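You operate a simulated robot arm through the tools that you are given. There is no shell and no other tool. Be economical: measure what you need, move in short steps, check, and stop when the job is done.

The job below is to be done with a simulated robot arm. You get a single attempt, and the scene is never put back.

TASK
Wipe the massage head clean, then put the brush on charge.
Fine: cloth back; flap open, plug in, lever on; leave it charging.

Only the result counts: the job must be done as asked and must still hold three seconds after the hand-in. Knocking over, shifting, dropping, spilling or breaking anything else fails it. Flat cloth is picked up by pressing the open fingertips on it (5 to 10 N) and closing them slowly along it; thin cloth reads only 2 to 8 mm in the jaws.

THE ROBOT
A 7-joint arm with a two-finger parallel gripper, fixed in place. Base frame: the origin is at the foot of the arm, x ahead of it, y to its left, z up; the work surface is at about z = 762. Lengths are in mm, angles in rad, forces in N, time in s.
With the tool pointing down near the work surface it reaches from about 460 to 920 mm from the base axis. Its first joint turns from -2.007 to 2.007 rad. Payload 3.91 kg.
Tool frame: the origin (TCP) lies between the finger pads and is the grasp point; the fingertips stand 30 mm ahead of it; z points along the fingers, y is the line along which they close. Largest opening 110 mm; finger width 20, thickness 10; the body of the gripper, 48 by 112 mm, starts 55 mm behind the TCP.
Orientation is told as [roll, pitch, yaw] about the base's x, y, z axes, in that order, counted from this pose: with the fingers straight down and closing along the base's y, the tool's x points along the base's -x, its y along +y and its z along -z.

THE INTERFACE
- The arm moves only by the tool send_rows. Its argument "commands" is text: rows parted by semicolons, each of 7 numbers parted by spaces: the turn, a rotation vector about the base's x, y, z in units of 90 degrees (1.0 is 90 degrees), then the shift along the base's x, y, z in units of 500 mm (1.0 is 500 mm), then the closure in counts, from 0 (fully open) to 255 (shut). In form: rx ry rz dx dy dz claw; .... A call has 1 to 20 rows; each row is the pose to reach, as a shift and turn from the pose commanded when the call began. A call with a number of a shift or a turn outside -1 to 1 is refused whole. Each row takes 0.2 s and may step no farther than 50 mm and 0.15 rad from the row before; otherwise, or with a gripper value out of range, the whole call is refused. Where a pose cannot be reached the arm comes as near as it can. A force on the tool above 40 N (or 10 N above the force at the start of the call, whichever is more), or a blocked arm, ends the call early, and 0.2 s more pass. The fingers move at their own pace (about 153 mm/s each) and stop on an object; they squeeze with about 29 N. The grip force told is the motor's: it shows also when the fingers shut on nothing. Time passes only in rows, and 0.2 s behind the last, so rows that repeat a pose let the fingers close. It gives the time, the measured TCP pose, the force on the tool (base axes), the opening and the grip force at its end, in the units of the frame above (readings bear some noise).
- Cameras (640 x 400 px; columns grow to the right, rows downward): "scene" is fixed at [45.2, 500.2, 1564.5]; the picture's right is [-0.58, -0.81, 0.00], its down [-0.45, 0.32, -0.83] and it looks along [0.68, -0.48, -0.55] (base axes); focal length 317 px, centre (320, 200). "wrist" rides on the gripper at [72, 17, -103] in the tool frame; the picture's right is [-0.23, 0.97, 0.00], its down [-0.76, -0.18, -0.62] and it looks along [-0.61, -0.14, 0.78] (tool axes); focal length 222 px, centre (320, 200). There is no depth. A picture from a camera that has moved, and an enlarged one, comes with that camera's place and axes in the base frame and with its lens. The place of the scene camera against the robot may be out by one fixed shift of up to 25 mm in any direction.
- get_image(camera): a new picture of that camera. It takes no simulated time.
- slide_trunk(by): slides the trunk up (or, below 0, down) by that many mm; the arm rides with it, the base frame stays. It gives what a move gives, with no picture.
- inspect(camera, box): a new picture of the part [left, top, right, bottom] of that camera's present view, enlarged. It takes no simulated time.
- job_done(): hands the job in; it is judged then, once.

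Go step by step. Nothing tells you positions but the pictures and the camera data: compare them with the known pose of the tool, close in by small moves and look again before you grip or let go. The budget is 120 turns and 76 pictures, counting those below and the enlarged ones. Unless the task says otherwise, let go and move clear before handing in, and close with one line.

The tools are called after "Emit:" as name(argument=value, ...) on one line, values as JSON. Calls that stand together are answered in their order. send_rows: Moves the arm, as the interface text tells. Its arguments: {"type":"object","properties":{"commands":{"type":"string"}},"required":["commands"]} The other tools are called the same way: slide_trunk (by) slides the trunk up or down; get_image (camera) takes a picture; inspect (camera, box) takes an enlarged picture of a part of a camera's view; job_done () hands the job in.

At the start:

```text
time: 0.0
ee_pos: [638.9, 186.0, 1140.5]
tool_rot: [0.0, 0.001, 0.0]
contact_force: [0.2, 0.8, 0.7]
gripper_width: 110.0
gripper_force: 0.2
trunk travel left (down, up): [-700.0, 290.0]
```

scene: 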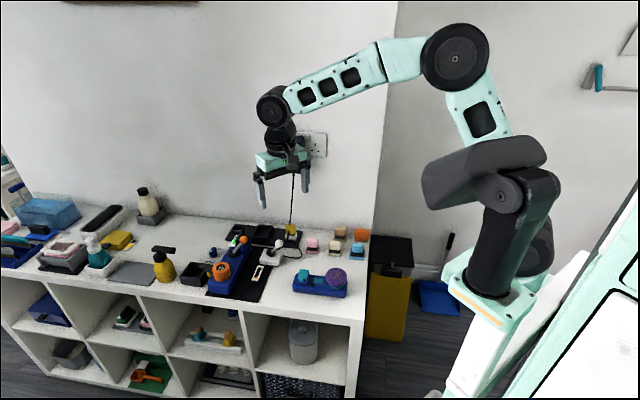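
wrist: 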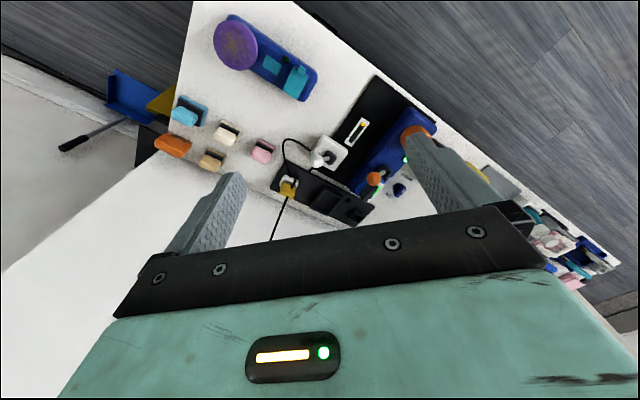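

I see a shelf top with many items: a blue brush with an orange head, a charger on a dark mat, coloured pads/cloths. I'll zoom in on the work area first.

Emit:
inspect(camera="scene", box=[190, 215, 380, 310])

Emit:
inspect(camera="scene", box=[0, 180, 200, 305])

Emit:
inspect(camera="wrist", box=[250, 60, 450, 230])

```text
3.37 times, centred on (285, 262) of scene
camera zoom: at [45.2, 500.2, 1564.5], right [-0.58, -0.81, 0.0], down [-0.45, 0.32, -0.83], along [0.68, -0.48, -0.55], focal length 1068 px, centre (438, -10)
```

zoom: 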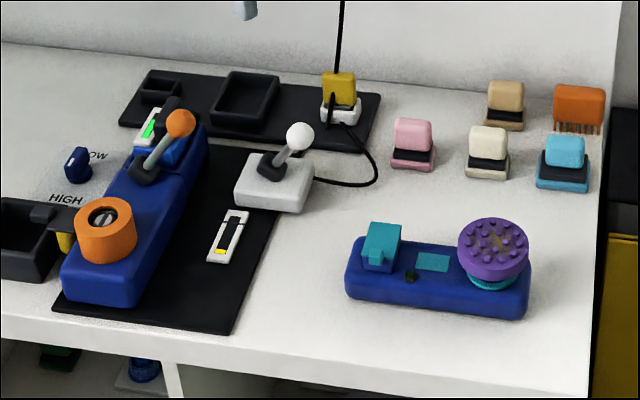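

```text
3.20 times, centred on (100, 242) of scene
camera zoom: at [45.2, 500.2, 1564.5], right [-0.58, -0.81, 0.0], down [-0.45, 0.32, -0.83], along [0.68, -0.48, -0.55], focal length 1014 px, centre (1024, 64)
```

zoom: 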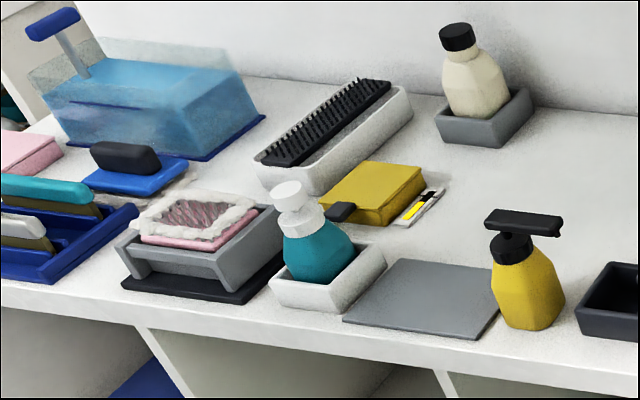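

```text
2.35 times, centred on (350, 145) of wrist
camera zoom: at [567.2, 204.8, 1242.5], right [0.23, 0.97, 0.0], down [0.76, -0.18, 0.62], along [0.61, -0.14, -0.78], focal length 523 px, centre (249, 329)
```

zoom: 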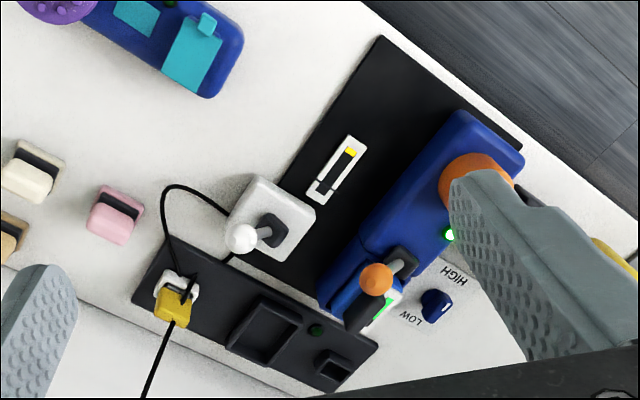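

The massage brush (purple head, teal flap) is at about (600,105), and the coloured pads are behind it. I'll look closer at the candidates.

Emit:
inspect(camera="scene", box=[295, 222, 375, 300])

Emit:
inspect(camera="scene", box=[200, 222, 305, 305])

Emit:
inspect(camera="wrist", box=[140, 0, 340, 190])

```text
5.13 times, centred on (335, 261) of scene
camera zoom: at [45.2, 500.2, 1564.5], right [-0.58, -0.81, 0.0], down [-0.45, 0.32, -0.83], along [0.68, -0.48, -0.55], focal length 1626 px, centre (243, -113)
```

zoom: 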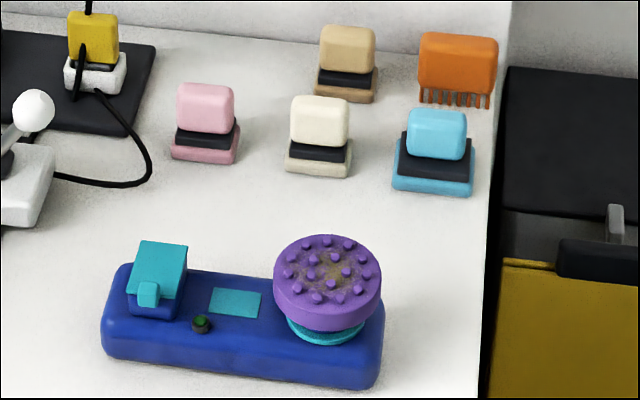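

```text
4.82 times, centred on (252, 264) of scene
camera zoom: at [45.2, 500.2, 1564.5], right [-0.58, -0.81, 0.0], down [-0.45, 0.32, -0.83], along [0.68, -0.48, -0.55], focal length 1528 px, centre (645, -106)
```

zoom: 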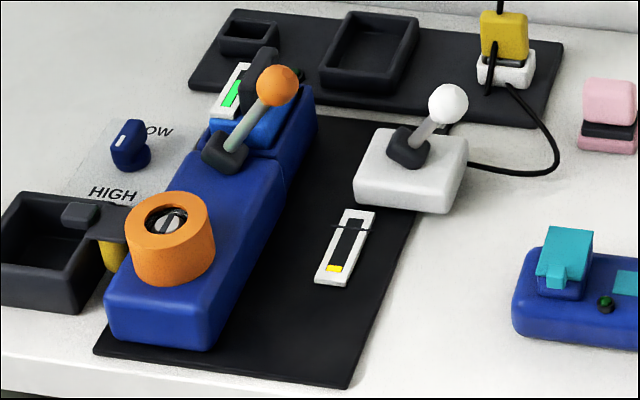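

```text
2.11 times, centred on (240, 95) of wrist
camera zoom: at [567.2, 204.8, 1242.5], right [0.23, 0.97, 0.0], down [0.76, -0.18, 0.62], along [0.61, -0.14, -0.78], focal length 468 px, centre (488, 421)
```

zoom: 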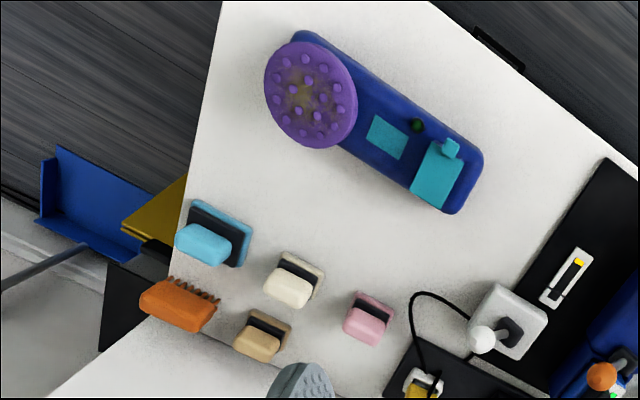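

The head carries a yellow-brown stain. The pads with black bands may be the wipes, so I'll bring the wrist camera closer to them.

Emit:
send_rows(commands="0 0 0 -0.03 -0.055 -0.06 0; 0 0 0 -0.06 -0.11 -0.12 0; 0 0 0 -0.09 -0.165 -0.18 0; 0 0 0 -0.12 -0.22 -0.24 0; 0 0 0 -0.15 -0.275 -0.30 0; 0 0 0 -0.18 -0.33 -0.36 0; 0 0 0 -0.2 -0.372 -0.40 0; 0 0 0 -0.2 -0.42 -0.42 0")

Emit:
get_image(camera="wrist")

```text
time: 1.8
ee_pos: [536.8, -25.0, 926.9]
tool_rot: [0.001, 0.001, 0.0]
contact_force: [0.8, 0.5, 0.3]
gripper_width: 109.8
gripper_force: 0.0
trunk travel left (down, up): [-700.0, 290.0]
```

```text
67 pictures are left
camera wrist: at [464.2, -5.6, 1030.6], right [0.23, 0.97, 0.0], down [0.76, -0.18, 0.62], along [0.61, -0.14, -0.78], focal length 222 px, centre (320, 200)
```

wrist: 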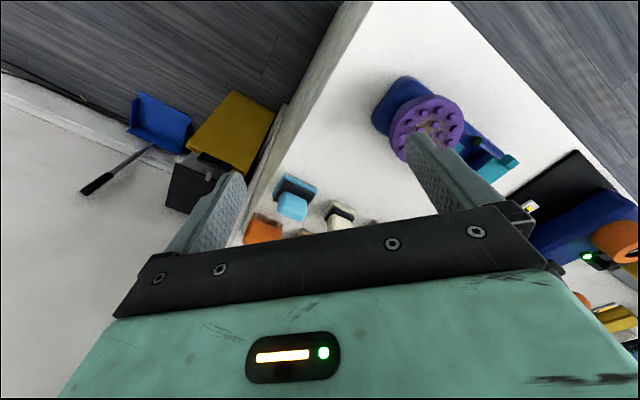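

The pads are visible at the bottom of the clear part of the view, so I'll zoom in on them and the brush.

Emit:
inspect(camera="wrist", box=[230, 160, 370, 245])

Emit:
inspect(camera="wrist", box=[360, 60, 540, 180])

```text
4.57 times, centred on (300, 202) of wrist
camera zoom: at [464.2, -5.6, 1030.6], right [0.23, 0.97, 0.0], down [0.76, -0.18, 0.62], along [0.61, -0.14, -0.78], focal length 1015 px, centre (411, 189)
```

zoom: 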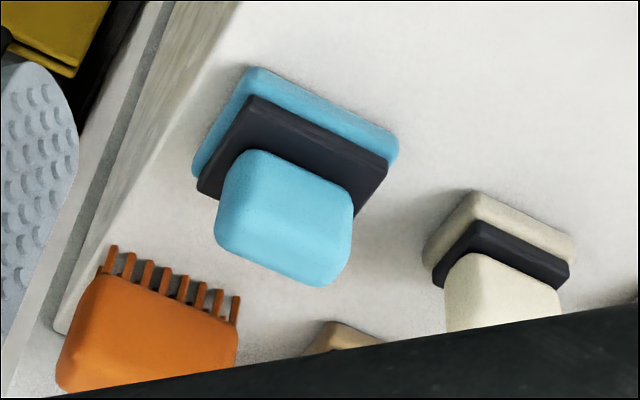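

```text
3.33 times, centred on (450, 120) of wrist
camera zoom: at [464.2, -5.6, 1030.6], right [0.23, 0.97, 0.0], down [0.76, -0.18, 0.62], along [0.61, -0.14, -0.78], focal length 740 px, centre (-113, 467)
```

zoom: 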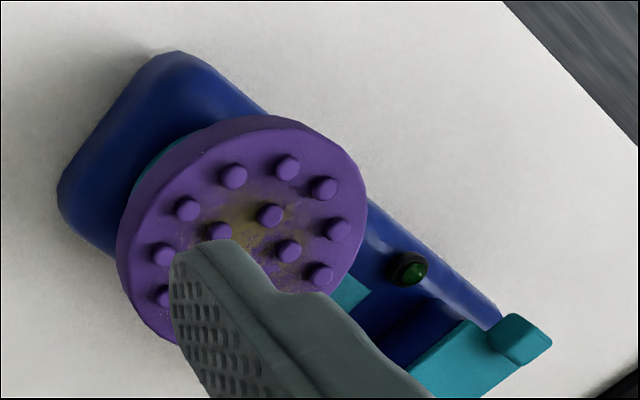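

The light-blue tool looks like a wipe (handle, clamp, larger cloth pad) and the orange one is a comb. Next I'll view the charger area up close.

Emit:
send_rows(commands="0 0 0 0.03 0.07 0.05 0; 0 0 0 0.08 0.14 0.1 0; 0 0 0 0.13 0.21 0.12 0; 0 0 0 0.18 0.28 0.12 0; 0 0 0 0.23 0.33 0.12 0; 0 0 0 0.29 0.36 0.12 0")

Emit:
get_image(camera="wrist")

Emit:
inspect(camera="wrist", box=[250, 80, 430, 220])

```text
time: 3.2
ee_pos: [684.7, 154.8, 990.5]
tool_rot: [0.001, 0.001, 0.0]
contact_force: [0.2, 0.0, 1.0]
gripper_width: 110.2
gripper_force: 0.0
trunk travel left (down, up): [-700.0, 290.0]
```

```text
64 pictures are left
camera wrist: at [612.8, 174.0, 1094.5], right [0.23, 0.97, 0.0], down [0.76, -0.18, 0.62], along [0.61, -0.14, -0.78], focal length 222 px, centre (320, 200)
```

wrist: 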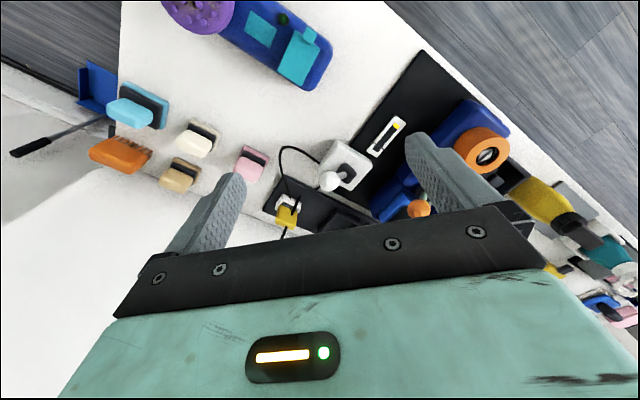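

```text
2.86 times, centred on (340, 150) of wrist
camera zoom: at [612.8, 174.0, 1094.5], right [0.23, 0.97, 0.0], down [0.76, -0.18, 0.62], along [0.61, -0.14, -0.78], focal length 635 px, centre (263, 343)
```

zoom: 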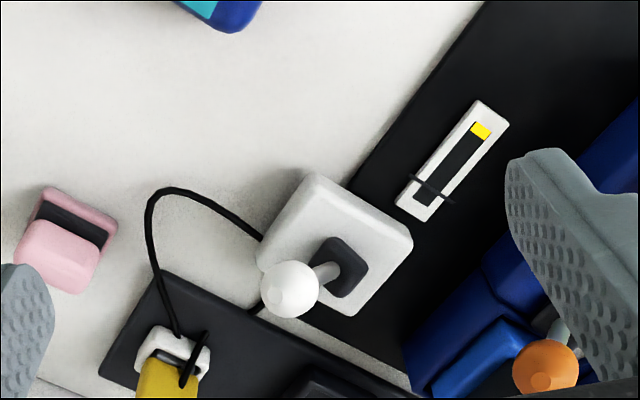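

The white lever box has a cable to the yellow plug, which is parked in a white dock. I'll zoom in on those details from the scene camera, now that the arm has moved.

Emit:
inspect(camera="scene", box=[265, 215, 315, 250])

Emit:
inspect(camera="scene", box=[285, 260, 360, 300])

Emit:
inspect(camera="wrist", box=[260, 180, 330, 240])

```text
11.43 times, centred on (290, 232) of scene
camera zoom: at [45.2, 500.2, 1564.5], right [-0.58, -0.81, 0.0], down [-0.45, 0.32, -0.83], along [0.68, -0.48, -0.55], focal length 3623 px, centre (663, -171)
```

zoom: 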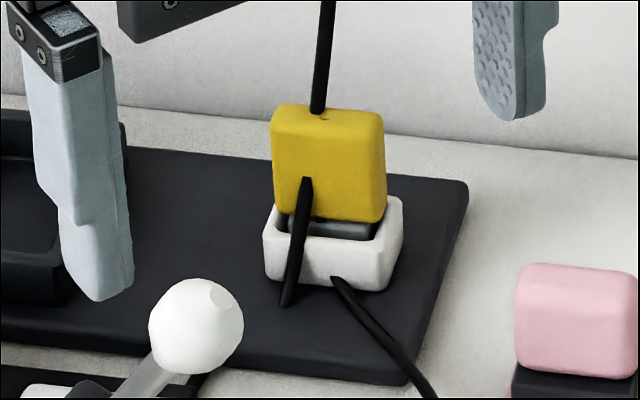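

```text
8.53 times, centred on (322, 280) of scene
camera zoom: at [45.2, 500.2, 1564.5], right [-0.58, -0.81, 0.0], down [-0.45, 0.32, -0.83], along [0.68, -0.48, -0.55], focal length 2705 px, centre (299, -483)
```

zoom: 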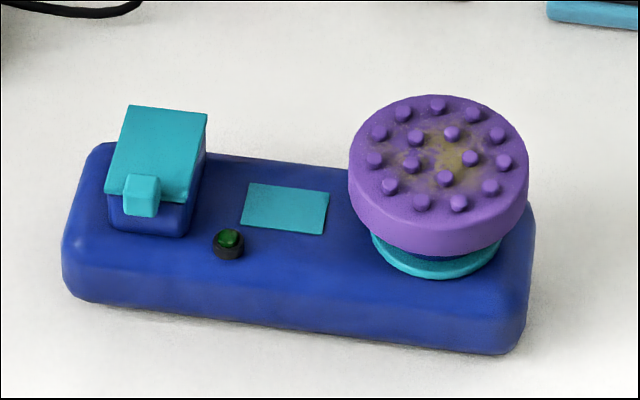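

```text
6.67 times, centred on (295, 210) of wrist
camera zoom: at [612.8, 174.0, 1094.5], right [0.23, 0.97, 0.0], down [0.76, -0.18, 0.62], along [0.61, -0.14, -0.78], focal length 1481 px, centre (487, 133)
```

zoom: 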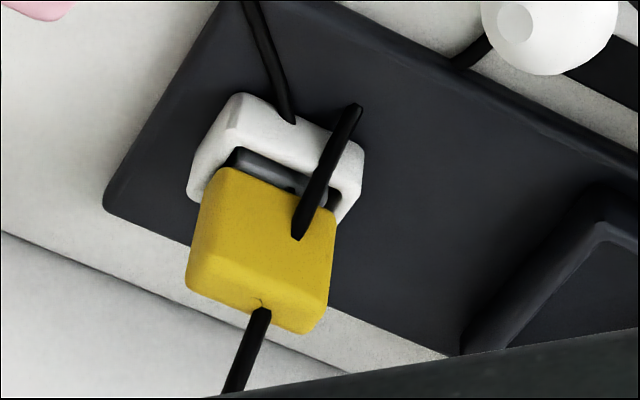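

The plug has its own overhead cable and sits in the dock; the brush's teal flap covers its port. I'll zoom in on the pads to tell the cloth apart.

Emit:
inspect(camera="scene", box=[300, 222, 375, 265])

Emit:
inspect(camera="wrist", box=[80, 70, 280, 195])

Emit:
inspect(camera="scene", box=[195, 225, 265, 305])

```text
8.53 times, centred on (338, 244) of scene
camera zoom: at [45.2, 500.2, 1564.5], right [-0.58, -0.81, 0.0], down [-0.45, 0.32, -0.83], along [0.68, -0.48, -0.55], focal length 2705 px, centre (171, -171)
```

zoom: 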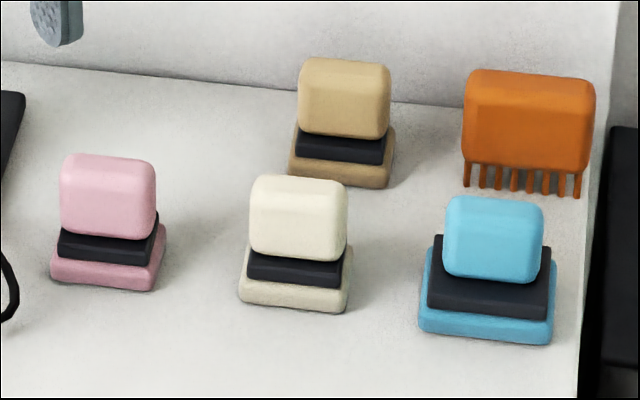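

```text
3.20 times, centred on (180, 132) of wrist
camera zoom: at [612.8, 174.0, 1094.5], right [0.23, 0.97, 0.0], down [0.76, -0.18, 0.62], along [0.61, -0.14, -0.78], focal length 711 px, centre (768, 416)
```

zoom: 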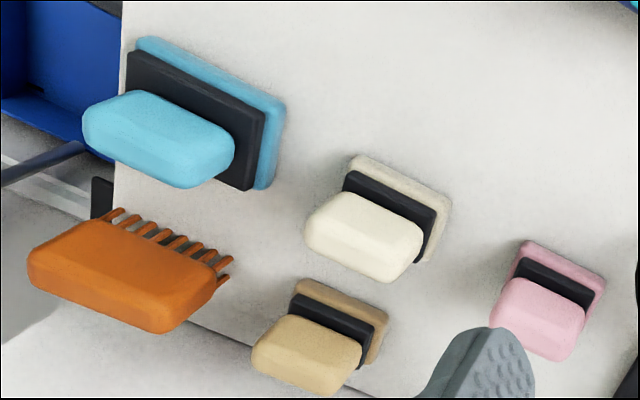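

```text
5.00 times, centred on (230, 265) of scene
camera zoom: at [45.2, 500.2, 1564.5], right [-0.58, -0.81, 0.0], down [-0.45, 0.32, -0.83], along [0.68, -0.48, -0.55], focal length 1585 px, centre (770, -125)
```

zoom: 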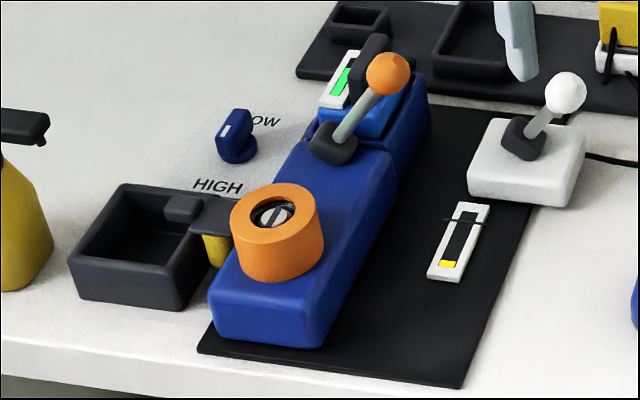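

I take the light-blue wiper (larger pad, clamp and handle) as the cloth, at about (648,-86) and aligned at 45°. I'll go above it with 44° yaw and look again.

Emit:
send_rows(commands="0 0 0.07 -0.01 -0.07 -0.01 0; 0 0 0.14 -0.02 -0.14 -0.02 0; 0 0 0.21 -0.03 -0.21 -0.04 0; 0 0 0.28 -0.04 -0.28 -0.06 0; 0 0 0.35 -0.05 -0.35 -0.08 0; 0 0 0.42 -0.065 -0.42 -0.1 0; 0 0 0.484 -0.073 -0.482 -0.12 0; 0 0 0.484 -0.073 -0.482 -0.12 0")

Emit:
get_image(camera="wrist")

Emit:
inspect(camera="wrist", box=[260, 80, 400, 200])

```text
time: 5.0
ee_pos: [646.7, -87.0, 931.6]
tool_rot: [-0.001, 0.0, 0.764]
contact_force: [-0.4, 0.6, -0.7]
gripper_width: 110.1
gripper_force: 0.1
trunk travel left (down, up): [-700.0, 290.0]
```

```text
56 pictures are left
camera wrist: at [582.8, -122.5, 1033.1], right [-0.51, 0.86, 0.0], down [0.67, 0.4, 0.62], along [0.54, 0.32, -0.78], focal length 222 px, centre (320, 200)
```

wrist: 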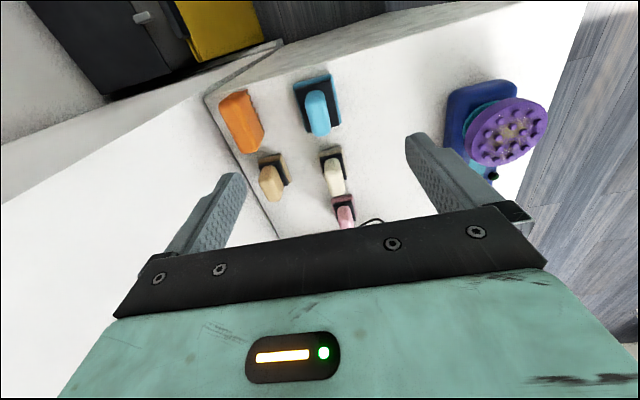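

```text
3.33 times, centred on (330, 140) of wrist
camera zoom: at [582.8, -122.5, 1033.1], right [-0.51, 0.86, 0.0], down [0.67, 0.4, 0.62], along [0.54, 0.32, -0.78], focal length 740 px, centre (287, 400)
```

zoom: 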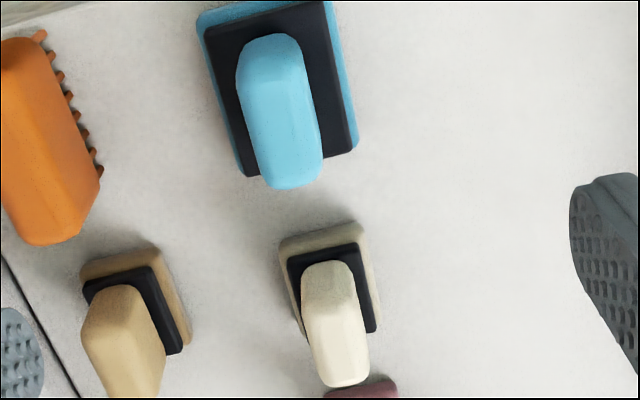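

The handle is about 41×20 mm, centred near (643.5,-89) with its long axis at 42–44°, so the yaw is right. I'll narrow the fingers to about 55 mm and descend around it.

Emit:
send_rows(commands="0 0 -0.01 -0.006 -0.004 -0.04 125; 0 0 -0.01 -0.006 -0.004 -0.1 125; 0 0 -0.01 -0.006 -0.004 -0.16 125; 0 0 -0.01 -0.006 -0.004 -0.2 125; 0 0 -0.01 -0.006 -0.004 -0.2 125")

Emit:
get_image(camera="wrist")

Emit:
inspect(camera="scene", box=[310, 205, 380, 265])

```text
time: 6.2
ee_pos: [643.8, -87.0, 830.8]
tool_rot: [0.001, -0.001, 0.745]
contact_force: [0.1, 0.2, -0.3]
gripper_width: 56.3
gripper_force: 0.0
trunk travel left (down, up): [-700.0, 290.0]
```

```text
54 pictures are left
camera wrist: at [579.7, -121.8, 933.9], right [-0.49, 0.87, 0.0], down [0.68, 0.39, 0.62], along [0.54, 0.31, -0.78], focal length 222 px, centre (320, 200)
```

wrist: 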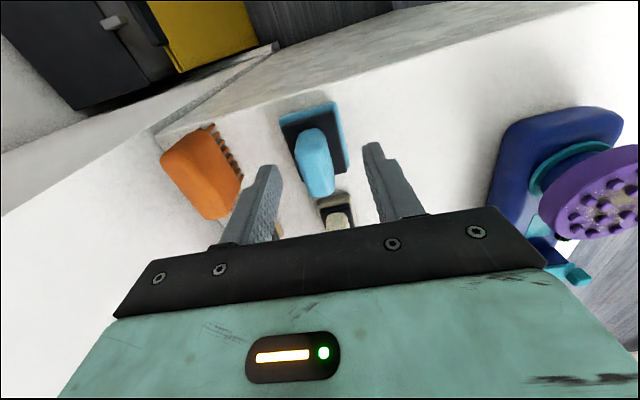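

```text
6.67 times, centred on (345, 235) of scene
camera zoom: at [45.2, 500.2, 1564.5], right [-0.58, -0.81, 0.0], down [-0.45, 0.32, -0.83], along [0.68, -0.48, -0.55], focal length 2113 px, centre (153, -33)
```

zoom: 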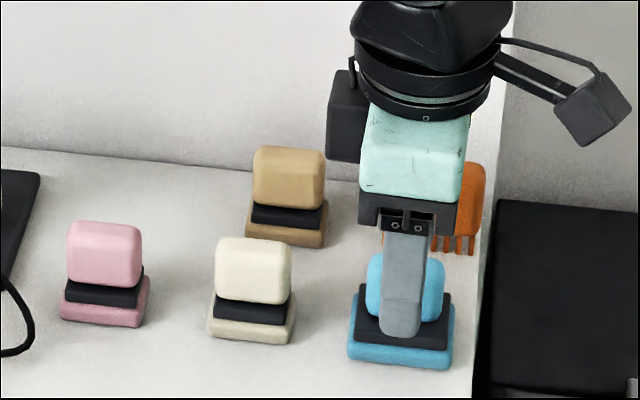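

The fingers straddle the handle. I'll go 8 mm lower, close gently and check.

Emit:
send_rows(commands="0 0 0 0 0 -0.016 125; 0 0 0 0 0 -0.016 160; 0 0 0 0 0 -0.016 190; 0 0 0 0 0 -0.016 220; 0 0 0 0 0 -0.016 255; 0 0 0 0 0 -0.016 255")

Emit:
inspect(camera="scene", box=[310, 205, 380, 265])

```text
time: 7.6
ee_pos: [645.0, -85.1, 822.7]
tool_rot: [0.001, 0.0, 0.745]
contact_force: [0.8, 0.5, 0.1]
gripper_width: 19.2
gripper_force: 29.0
trunk travel left (down, up): [-700.0, 290.0]
```

```text
6.67 times, centred on (345, 235) of scene
camera zoom: at [45.2, 500.2, 1564.5], right [-0.58, -0.81, 0.0], down [-0.45, 0.32, -0.83], along [0.68, -0.48, -0.55], focal length 2113 px, centre (153, -33)
```

zoom: 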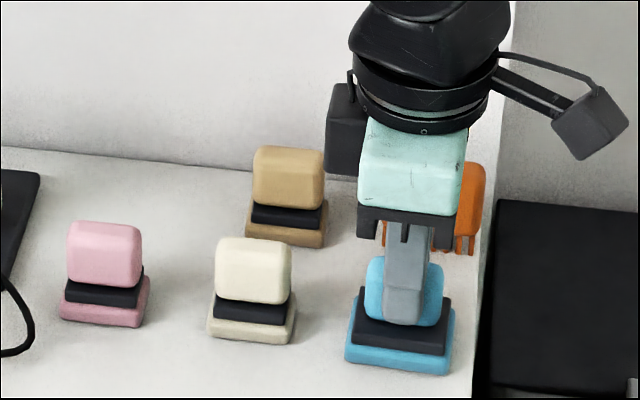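

I have the handle gripped (19 mm). Lifting straight up and moving to a spot near the brush head to measure it.

Emit:
send_rows(commands="0 0 0 0 0 0.03 255; 0 0 0 0 0 0.1 255; 0 0 0 0 0 0.17 255; 0 0 0 -0.03 0.03 0.23 255; 0 0 0 -0.07 0.08 0.25 255; 0 0 0 -0.12 0.13 0.25 255; 0 0 0 -0.16 0.174 0.25 255; 0 0 0 -0.16 0.174 0.25 255")

Emit:
get_image(camera="wrist")

Emit:
inspect(camera="scene", box=[275, 200, 375, 305])

```text
time: 9.4
ee_pos: [560.2, 0.7, 944.8]
tool_rot: [0.0, 0.001, 0.744]
contact_force: [0.1, 0.3, 0.8]
gripper_width: 0.0
gripper_force: 29.2
trunk travel left (down, up): [-700.0, 290.0]
```

```text
51 pictures are left
camera wrist: at [496.3, -34.9, 1047.8], right [-0.49, 0.87, 0.0], down [0.68, 0.39, 0.62], along [0.54, 0.31, -0.78], focal length 222 px, centre (320, 200)
```

wrist: 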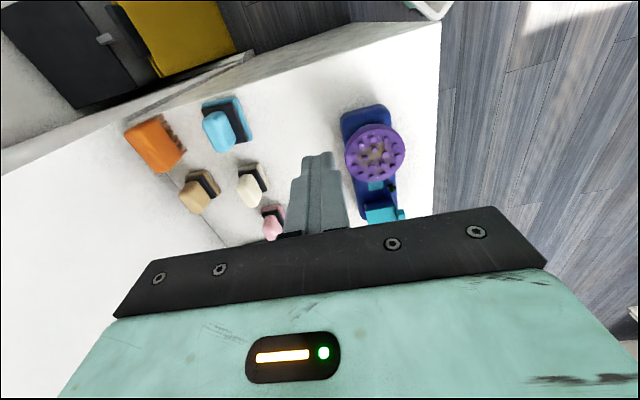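

```text
3.81 times, centred on (325, 252) of scene
camera zoom: at [45.2, 500.2, 1564.5], right [-0.58, -0.81, 0.0], down [-0.45, 0.32, -0.83], along [0.68, -0.48, -0.55], focal length 1208 px, centre (301, 0)
```

zoom: 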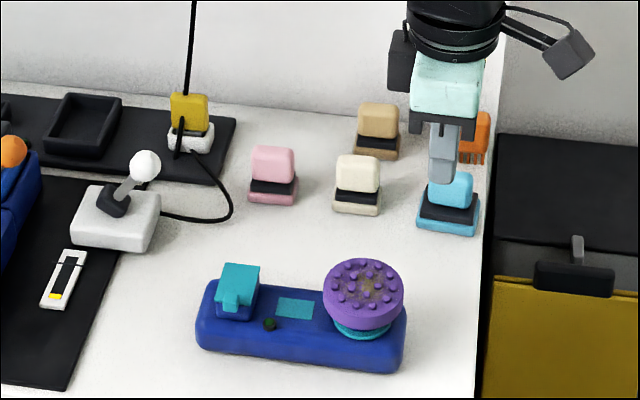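

The fingers slipped off and the wiper stayed behind (opening 0), so the grip was too high on the rounded handle. I'll re-measure it and grip lower.

Emit:
inspect(camera="wrist", box=[190, 80, 270, 160])

Emit:
inspect(camera="wrist", box=[320, 90, 440, 230])

```text
5.00 times, centred on (230, 120) of wrist
camera zoom: at [496.3, -34.9, 1047.8], right [-0.49, 0.87, 0.0], down [0.68, 0.39, 0.62], along [0.54, 0.31, -0.78], focal length 1111 px, centre (770, 600)
```

zoom: 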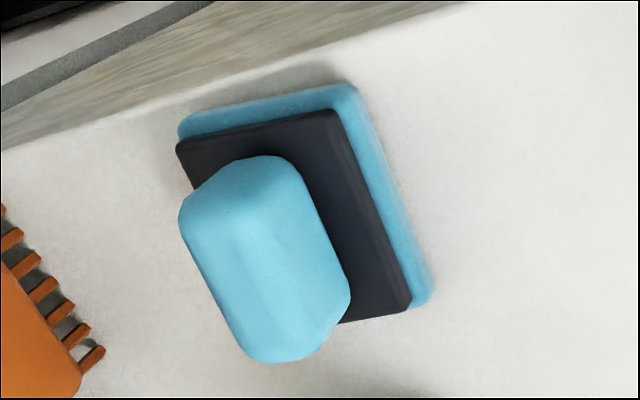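

```text
2.86 times, centred on (380, 160) of wrist
camera zoom: at [496.3, -34.9, 1047.8], right [-0.49, 0.87, 0.0], down [0.68, 0.39, 0.62], along [0.54, 0.31, -0.78], focal length 635 px, centre (149, 314)
```

zoom: 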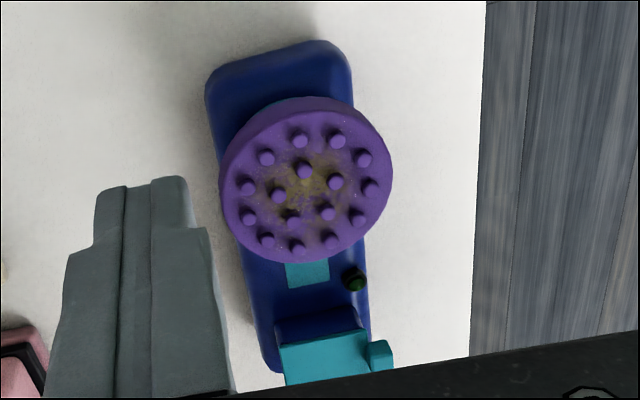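

The head's top centre is near (563,71,830). The wiper seems to have moved a few mm toward -x, so I'll go back above it and re-measure.

Emit:
send_rows(commands="0 0 0 0.04 -0.05 0 125; 0 0 0 0.08 -0.1 0 125; 0 0 0 0.12 -0.15 0 125; 0 0 0 0.15 -0.174 -0.03 125; 0 0 0 0.15 -0.174 -0.03 125")

Emit:
inspect(camera="wrist", box=[260, 80, 400, 200])

```text
time: 10.6
ee_pos: [639.3, -87.6, 932.8]
tool_rot: [0.001, 0.002, 0.746]
contact_force: [0.3, 0.4, -0.3]
gripper_width: 56.1
gripper_force: 0.0
trunk travel left (down, up): [-700.0, 290.0]
```

```text
3.33 times, centred on (330, 140) of wrist
camera zoom: at [573.9, -122.4, 1035.9], right [-0.49, 0.87, 0.0], down [0.68, 0.39, 0.62], along [0.54, 0.31, -0.78], focal length 740 px, centre (287, 400)
```

zoom: 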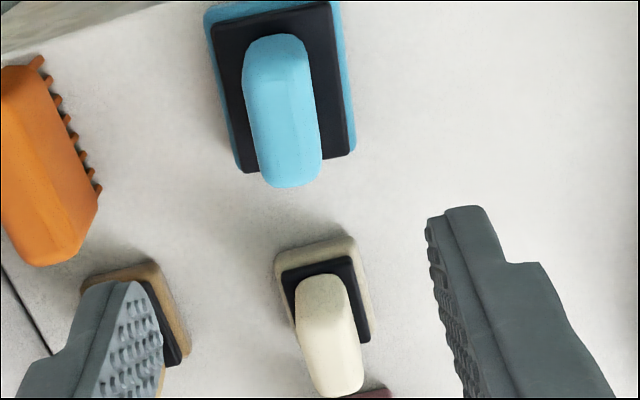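

The handle is now centred near (634.7,-89.3) at about 37° (it turned slightly). I'll realign and descend step by step to just above the clamp plate.

Emit:
send_rows(commands="0 0 -0.03 -0.005 -0.003 -0.05 125; 0 0 -0.058 -0.009 -0.005 -0.12 125; 0 0 -0.058 -0.009 -0.005 -0.19 125; 0 0 -0.058 -0.009 -0.005 -0.22 125; 0 0 -0.058 -0.009 -0.005 -0.228 125; 0 0 -0.058 -0.009 -0.005 -0.232 125; 0 0 -0.058 -0.009 -0.005 -0.232 125")

Emit:
get_image(camera="wrist")

Emit:
inspect(camera="scene", box=[330, 225, 375, 265])

```text
time: 12.2
ee_pos: [633.3, -88.0, 815.7]
tool_rot: [-0.001, 0.0, 0.652]
contact_force: [0.7, 0.3, 0.1]
gripper_width: 56.3
gripper_force: 0.1
trunk travel left (down, up): [-700.0, 290.0]
```

```text
46 pictures are left
camera wrist: at [566.6, -117.6, 918.7], right [-0.41, 0.91, 0.0], down [0.71, 0.32, 0.62], along [0.57, 0.26, -0.78], focal length 222 px, centre (320, 200)
```

wrist: 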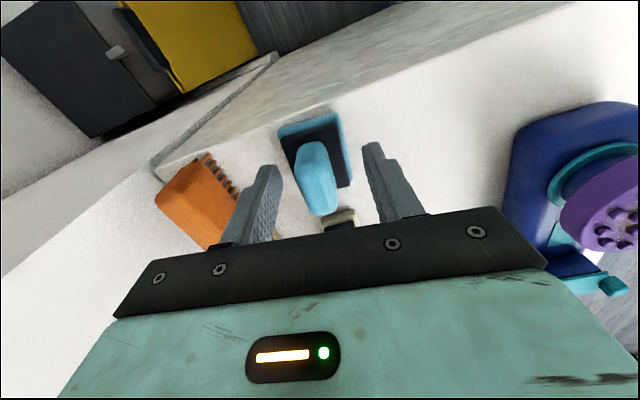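

```text
10.00 times, centred on (352, 245) of scene
camera zoom: at [45.2, 500.2, 1564.5], right [-0.58, -0.81, 0.0], down [-0.45, 0.32, -0.83], along [0.68, -0.48, -0.55], focal length 3170 px, centre (-5, -250)
```

zoom: 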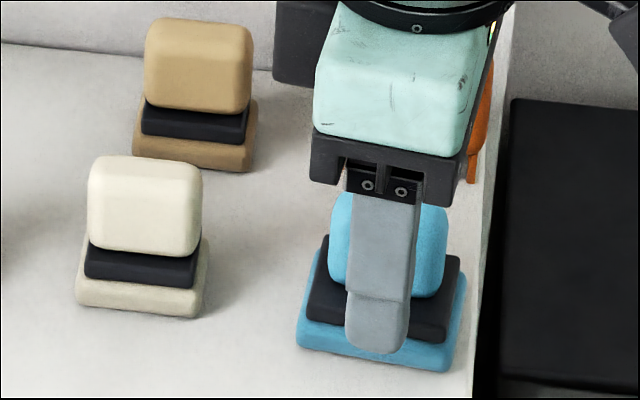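

The alignment looks good with no contact yet. Lowering a few more mm while feeling for the clamp plate.

Emit:
send_rows(commands="0 0 0 0 0 -0.004 125; 0 0 0 0 0 -0.008 125; 0 0 0 0 0 -0.008 125")

```text
time: 13.0
ee_pos: [635.2, -87.9, 812.0]
tool_rot: [0.0, -0.002, 0.654]
contact_force: [-0.6, 0.4, -0.4]
gripper_width: 55.8
gripper_force: 0.1
trunk travel left (down, up): [-700.0, 290.0]
```

Emit:
send_rows(commands="0 0 0 0 0 -0.004 125; 0 0 0 0 0 -0.006 125; 0 0 0 0 0 -0.006 125")

```text
time: 13.8
ee_pos: [635.1, -88.1, 808.2]
tool_rot: [-0.001, 0.001, 0.654]
contact_force: [-0.3, 0.6, 0.3]
gripper_width: 56.2
gripper_force: 0.1
trunk travel left (down, up): [-700.0, 290.0]
```

Emit:
send_rows(commands="0 0 0 0 0 -0.004 125; 0 0 0 0 0 -0.004 125")

Emit:
inspect(camera="scene", box=[330, 225, 375, 265])

```text
time: 14.4
ee_pos: [635.9, -88.7, 807.6]
tool_rot: [-0.001, 0.0, 0.653]
contact_force: [0.4, 0.0, -1.1]
gripper_width: 55.8
gripper_force: 0.1
trunk travel left (down, up): [-700.0, 290.0]
```

```text
10.00 times, centred on (352, 245) of scene
camera zoom: at [45.2, 500.2, 1564.5], right [-0.58, -0.81, 0.0], down [-0.45, 0.32, -0.83], along [0.68, -0.48, -0.55], focal length 3170 px, centre (-5, -250)
```

zoom: 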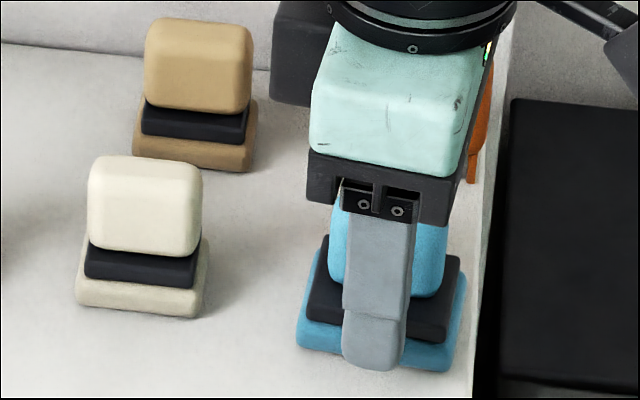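

The fingers are wide enough to pass outside the clamp plate. I'll go up, narrow to about 32 mm, then feel down onto the plate so I grip the handle as low as possible.

Emit:
send_rows(commands="0 0 0 0 0 0.02 125; 0 0 0 0 0 0.036 125; 0 0 0 0 0 0.036 180; 0 0 0 0 0 0.036 180; 0 0 0 0 0 0.026 180; 0 0 0 0 0 0.018 180; 0 0 0 0 0 0.018 180")

Emit:
get_image(camera="wrist")

```text
time: 16.0
ee_pos: [637.1, -90.3, 814.3]
tool_rot: [-0.002, -0.001, 0.653]
contact_force: [0.8, 0.4, 0.2]
gripper_width: 32.3
gripper_force: 0.1
trunk travel left (down, up): [-700.0, 290.0]
```

```text
43 pictures are left
camera wrist: at [568.1, -118.3, 917.8], right [-0.41, 0.91, 0.0], down [0.71, 0.32, 0.62], along [0.57, 0.26, -0.78], focal length 222 px, centre (320, 200)
```

wrist: 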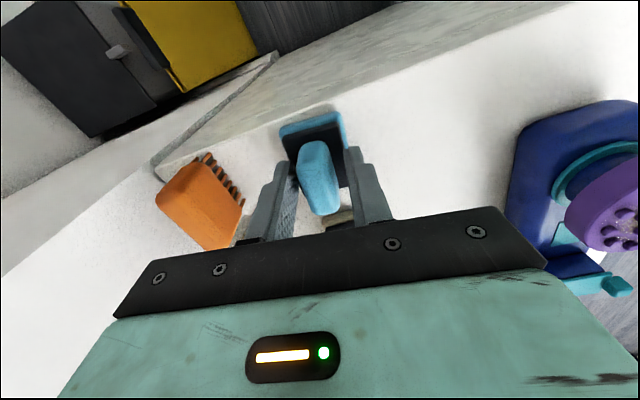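

Emit:
send_rows(commands="0 0 0 0 0 -0.004 180; 0 0 0 0 0 -0.004 180")

Emit:
send_rows(commands="0 0 0 0 0 -0.004 180; 0 0 0 0 0 -0.004 180")

Emit:
send_rows(commands="0 0 0 0 0 -0.004 180; 0 0 0 0 0 -0.004 180")

```text
time: 16.6
ee_pos: [635.4, -88.9, 813.7]
tool_rot: [0.001, 0.0, 0.652]
contact_force: [-1.3, 0.1, 0.2]
gripper_width: 32.2
gripper_force: 0.1
trunk travel left (down, up): [-700.0, 290.0]
```

```text
time: 17.2
ee_pos: [635.9, -88.6, 810.4]
tool_rot: [0.001, 0.001, 0.654]
contact_force: [0.2, -0.3, 0.3]
gripper_width: 32.3
gripper_force: 0.1
trunk travel left (down, up): [-700.0, 290.0]
```

```text
time: 17.8
ee_pos: [636.8, -88.9, 810.0]
tool_rot: [-0.003, -0.001, 0.653]
contact_force: [-6.2, -0.6, 25.8]
gripper_width: 32.2
gripper_force: 0.1
trunk travel left (down, up): [-700.0, 290.0]
```

Contact with the plate is at TCP z≈811. I'll back off 2 mm and close.

Emit:
send_rows(commands="0 0 0 0 0 0.004 180; 0 0 0 0 0 0.004 200; 0 0 0 0 0 0.004 215; 0 0 0 0 0 0.004 255; 0 0 0 0 0 0.004 255; 0 0 0 0 0 0.004 255; 0 0 0 0 0 0.008 255; 0 0 0 0 0 0.014 255; 0 0 0 0 0 0.02 255; 0 0 0 0 0 0.02 255")

Emit:
inspect(camera="scene", box=[330, 225, 375, 265])

```text
time: 20.0
ee_pos: [636.3, -89.0, 817.7]
tool_rot: [-0.001, 0.001, 0.651]
contact_force: [0.4, 0.3, 0.0]
gripper_width: 19.3
gripper_force: 29.5
trunk travel left (down, up): [-700.0, 290.0]
```

```text
10.00 times, centred on (352, 245) of scene
camera zoom: at [45.2, 500.2, 1564.5], right [-0.58, -0.81, 0.0], down [-0.45, 0.32, -0.83], along [0.68, -0.48, -0.55], focal length 3170 px, centre (-5, -250)
```

zoom: 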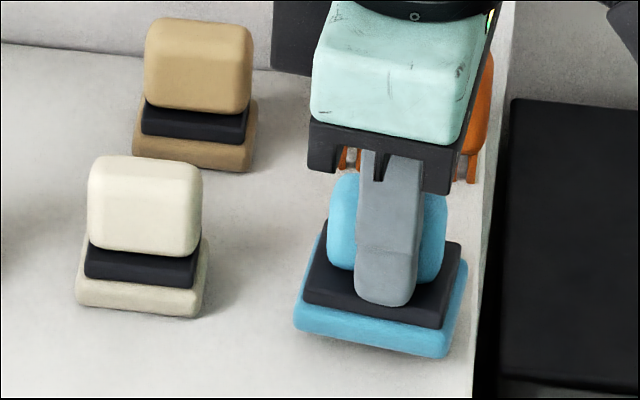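

It lifts cleanly this time. I'll raise it gently to clear the brush.

Emit:
send_rows(commands="0 0 0 0 0 0.01 255; 0 0 0 0 0 0.024 255; 0 0 0 0 0 0.044 255; 0 0 0 0 0 0.07 255; 0 0 0 0 0 0.1 255; 0 0 0 0 0 0.13 255; 0 0 0 0 0 0.15 255; 0 0 0 0 0 0.16 255; 0 0 0 0 0 0.16 255")

```text
time: 22.0
ee_pos: [635.8, -90.2, 899.7]
tool_rot: [0.0, 0.001, 0.652]
contact_force: [-0.2, -0.5, -0.9]
gripper_width: 19.2
gripper_force: 28.6
trunk travel left (down, up): [-700.0, 290.0]
```

Held securely. Moving over the massage head at (563,71), with the pad underside about 35 mm above it.

Emit:
send_rows(commands="0 0 0 0 0 0.015 255; 0 0 0 -0.01 0.022 0.03 255; 0 0 0 -0.028 0.062 0.04 255; 0 0 0 -0.05 0.111 0.04 255; 0 0 0 -0.072 0.16 0.04 255; 0 0 0 -0.094 0.21 0.04 255; 0 0 0 -0.116 0.259 0.04 255; 0 0 0 -0.132 0.294 0.04 255; 0 0 0 -0.141 0.314 0.04 255; 0 0 0 -0.144 0.321 0.04 255; 0 0 0 -0.144 0.321 0.04 255")

Emit:
get_image(camera="wrist")

Emit:
inspect(camera="scene", box=[280, 225, 370, 300])

```text
time: 24.4
ee_pos: [563.2, 72.6, 921.1]
tool_rot: [0.0, 0.002, 0.651]
contact_force: [0.1, -0.3, 0.4]
gripper_width: 19.2
gripper_force: 29.2
trunk travel left (down, up): [-700.0, 290.0]
```

```text
41 pictures are left
camera wrist: at [495.9, 42.7, 1023.7], right [-0.41, 0.91, 0.0], down [0.71, 0.32, 0.62], along [0.57, 0.26, -0.78], focal length 222 px, centre (320, 200)
```

wrist: 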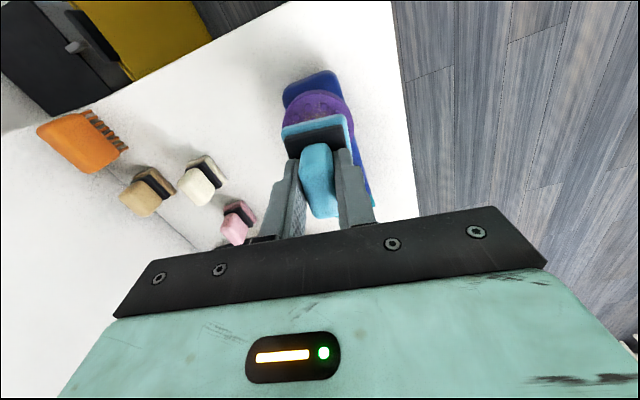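

```text
5.33 times, centred on (325, 262) of scene
camera zoom: at [45.2, 500.2, 1564.5], right [-0.58, -0.81, 0.0], down [-0.45, 0.32, -0.83], along [0.68, -0.48, -0.55], focal length 1691 px, centre (293, -133)
```

zoom: 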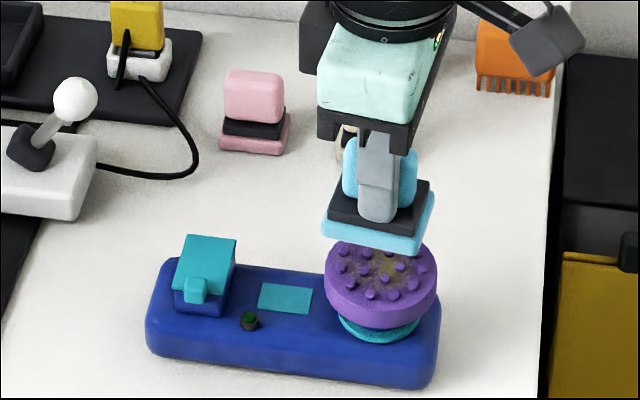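

The pad sits centred above the head. Lowering slowly to touch it.

Emit:
send_rows(commands="0 0 0 0 0 -0.015 255; 0 0 0 0 0 -0.035 255; 0 0 0 0 0 -0.05 255; 0 0 0 0 0 -0.058 255; 0 0 0 0 0 -0.062 255; 0 0 0 0 0 -0.062 255")

Emit:
send_rows(commands="0 0 0 0 0 -0.004 255; 0 0 0 0 0 -0.004 255")

Emit:
send_rows(commands="0 0 0 0 0 -0.004 255; 0 0 0 0 0 -0.004 255")

```text
time: 25.8
ee_pos: [562.7, 72.5, 888.8]
tool_rot: [0.0, 0.001, 0.654]
contact_force: [-0.1, -0.6, -0.3]
gripper_width: 19.2
gripper_force: 29.3
trunk travel left (down, up): [-700.0, 290.0]
```

```text
time: 26.4
ee_pos: [563.9, 70.4, 885.8]
tool_rot: [0.0, -0.001, 0.651]
contact_force: [0.9, 0.0, -0.7]
gripper_width: 19.1
gripper_force: 29.2
trunk travel left (down, up): [-700.0, 290.0]
```

```text
time: 27.0
ee_pos: [564.3, 70.3, 884.5]
tool_rot: [0.0, 0.0, 0.654]
contact_force: [-0.3, 0.0, -0.4]
gripper_width: 19.3
gripper_force: 29.1
trunk travel left (down, up): [-700.0, 290.0]
```

Emit:
send_rows(commands="0 0 0 0 0 -0.004 255; 0 0 0 0 0 -0.004 255")

Emit:
inspect(camera="scene", box=[310, 240, 365, 295])

```text
time: 27.6
ee_pos: [563.3, 70.6, 882.9]
tool_rot: [-0.003, -0.002, 0.651]
contact_force: [-2.5, -1.2, 16.8]
gripper_width: 19.2
gripper_force: 29.0
trunk travel left (down, up): [-700.0, 290.0]
```

```text
7.27 times, centred on (338, 268) of scene
camera zoom: at [45.2, 500.2, 1564.5], right [-0.58, -0.81, 0.0], down [-0.45, 0.32, -0.83], along [0.68, -0.48, -0.55], focal length 2305 px, centre (193, -291)
```

zoom: 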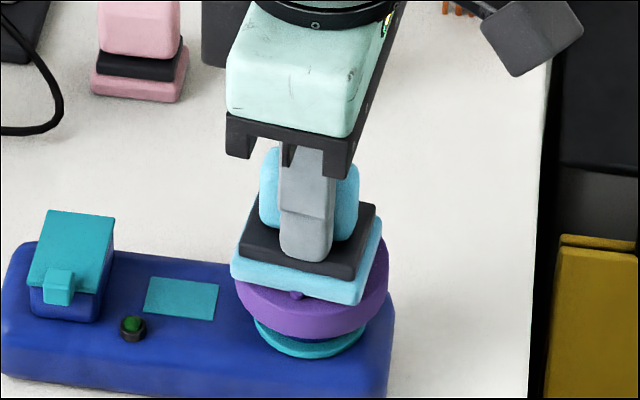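

Contact at 16.8 N; I'll ease to a lighter press and make short wiping strokes.

Emit:
send_rows(commands="0 0 0 0 0 0.0016 255; 0 0 0 0.006 0.006 0.0016 255; 0 0 0 0.014 0.013 0.0016 255; 0 0 0 0.02 0.018 0.0016 255; 0 0 0 0.014 0.013 0.0016 255; 0 0 0 0 0 0.0016 255; 0 0 0 -0.014 -0.013 0.0016 255; 0 0 0 -0.02 -0.018 0.0016 255; 0 0 0 -0.014 -0.013 0.0016 255; 0 0 0 0 0 0.0016 255")

Emit:
inspect(camera="scene", box=[285, 235, 365, 305])

```text
time: 29.8
ee_pos: [563.4, 72.0, 883.2]
tool_rot: [0.0, 0.0, 0.653]
contact_force: [-2.4, -4.0, 6.2]
gripper_width: 19.4
gripper_force: 29.3
trunk travel left (down, up): [-700.0, 290.0]
```

```text
5.71 times, centred on (325, 270) of scene
camera zoom: at [45.2, 500.2, 1564.5], right [-0.58, -0.81, 0.0], down [-0.45, 0.32, -0.83], along [0.68, -0.48, -0.55], focal length 1811 px, centre (291, -200)
```

zoom: 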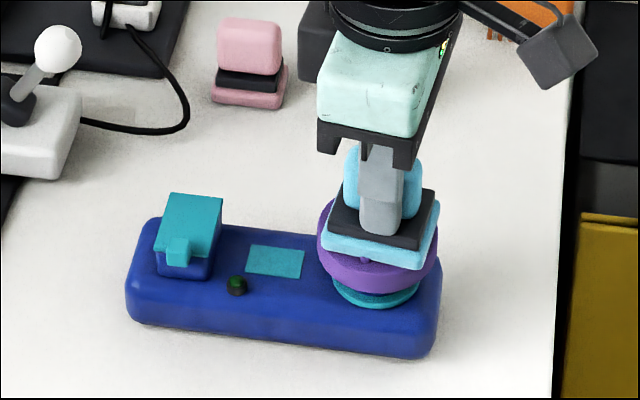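

Light contact works and the brush stays put. More strokes across and along, then a small lift to look.

Emit:
send_rows(commands="0 0 0 -0.01 0.01 0 255; 0 0 0 -0.02 0.02 0 255; 0 0 0 -0.01 0.01 0 255; 0 0 0 0 0 0 255; 0 0 0 0.01 -0.01 0 255; 0 0 0 0.02 -0.02 0 255; 0 0 0 0.01 -0.01 0 255; 0 0 0 0 0 0 255; 0 0 0 0.014 0.013 0 255; 0 0 0 0.02 0.018 0 255; 0 0 0 0.01 0.009 0 255; 0 0 0 -0.01 -0.009 0 255; 0 0 0 -0.02 -0.018 0 255; 0 0 0 -0.01 -0.009 0 255; 0 0 0 0 0 0 255; 0 0 0 -0.012 0.012 0 255; 0 0 0 0 0 0 255; 0 0 0 0.012 -0.012 0 255; 0 0 0 0 0 0 255")

Emit:
send_rows(commands="0 0 0 0 0 0.01 255; 0 0 0 0 0 0.04 255; 0 0 0 0 0 0.08 255; 0 0 0 0 -0.02 0.12 255; 0 0 0 0 -0.07 0.14 255; 0 0 0 0 -0.12 0.14 255; 0 0 0 0 -0.14 0.14 255")

Emit:
inspect(camera="scene", box=[285, 235, 365, 305])

Emit:
get_image(camera="wrist")

```text
time: 33.8
ee_pos: [563.0, 72.0, 883.1]
tool_rot: [0.002, -0.002, 0.653]
contact_force: [0.2, -0.2, 0.1]
gripper_width: 19.5
gripper_force: 29.2
trunk travel left (down, up): [-700.0, 290.0]
```

```text
time: 35.4
ee_pos: [564.3, 1.6, 954.4]
tool_rot: [0.001, -0.001, 0.654]
contact_force: [0.4, -0.1, -0.7]
gripper_width: 19.3
gripper_force: 29.3
trunk travel left (down, up): [-700.0, 290.0]
```

```text
5.71 times, centred on (325, 270) of scene
camera zoom: at [45.2, 500.2, 1564.5], right [-0.58, -0.81, 0.0], down [-0.45, 0.32, -0.83], along [0.68, -0.48, -0.55], focal length 1811 px, centre (291, -200)
```

zoom: 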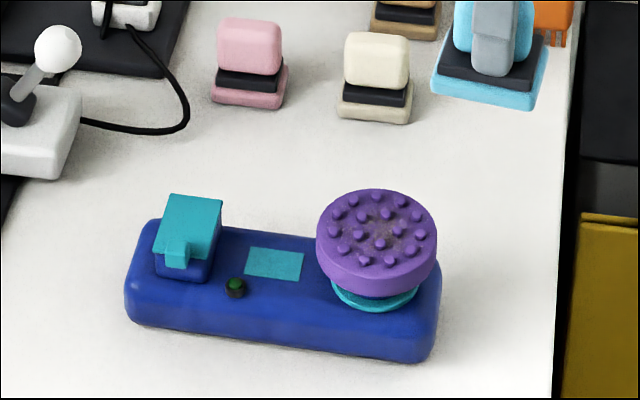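

```text
36 pictures are left
camera wrist: at [495.6, -26.9, 1057.1], right [-0.41, 0.91, 0.0], down [0.71, 0.32, 0.62], along [0.57, 0.26, -0.78], focal length 222 px, centre (320, 200)
```

wrist: 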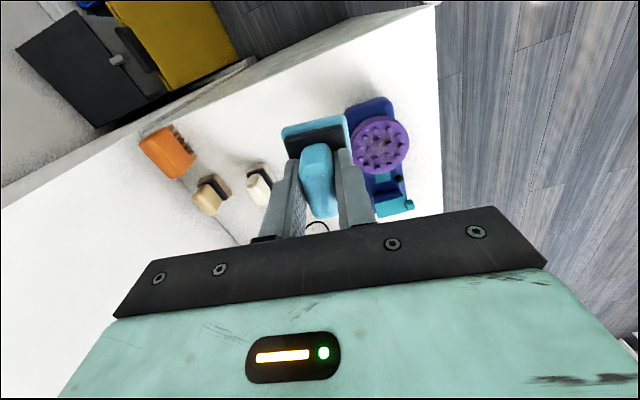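

The stain is nearly gone but a faint grey-brown trace remains. I'll wipe again with a bit more pressure.

Emit:
send_rows(commands="0 0 0 0 0.02 0 255; 0 0 0 0 0.07 0 255; 0 0 0 0 0.12 -0.01 255; 0 0 0 0 0.14 -0.04 255; 0 0 0 0 0.14 -0.09 255; 0 0 0 0 0.14 -0.12 255; 0 0 0 0 0.14 -0.135 255; 0 0 0 0 0.14 -0.1385 255; 0 0 0 0 0.14 -0.1415 255; 0 0 0 0 0.14 -0.1415 255")

```text
time: 37.6
ee_pos: [564.7, 71.4, 882.1]
tool_rot: [0.0, 0.0, 0.651]
contact_force: [-0.3, -0.7, 6.4]
gripper_width: 19.5
gripper_force: 28.9
trunk travel left (down, up): [-700.0, 290.0]
```

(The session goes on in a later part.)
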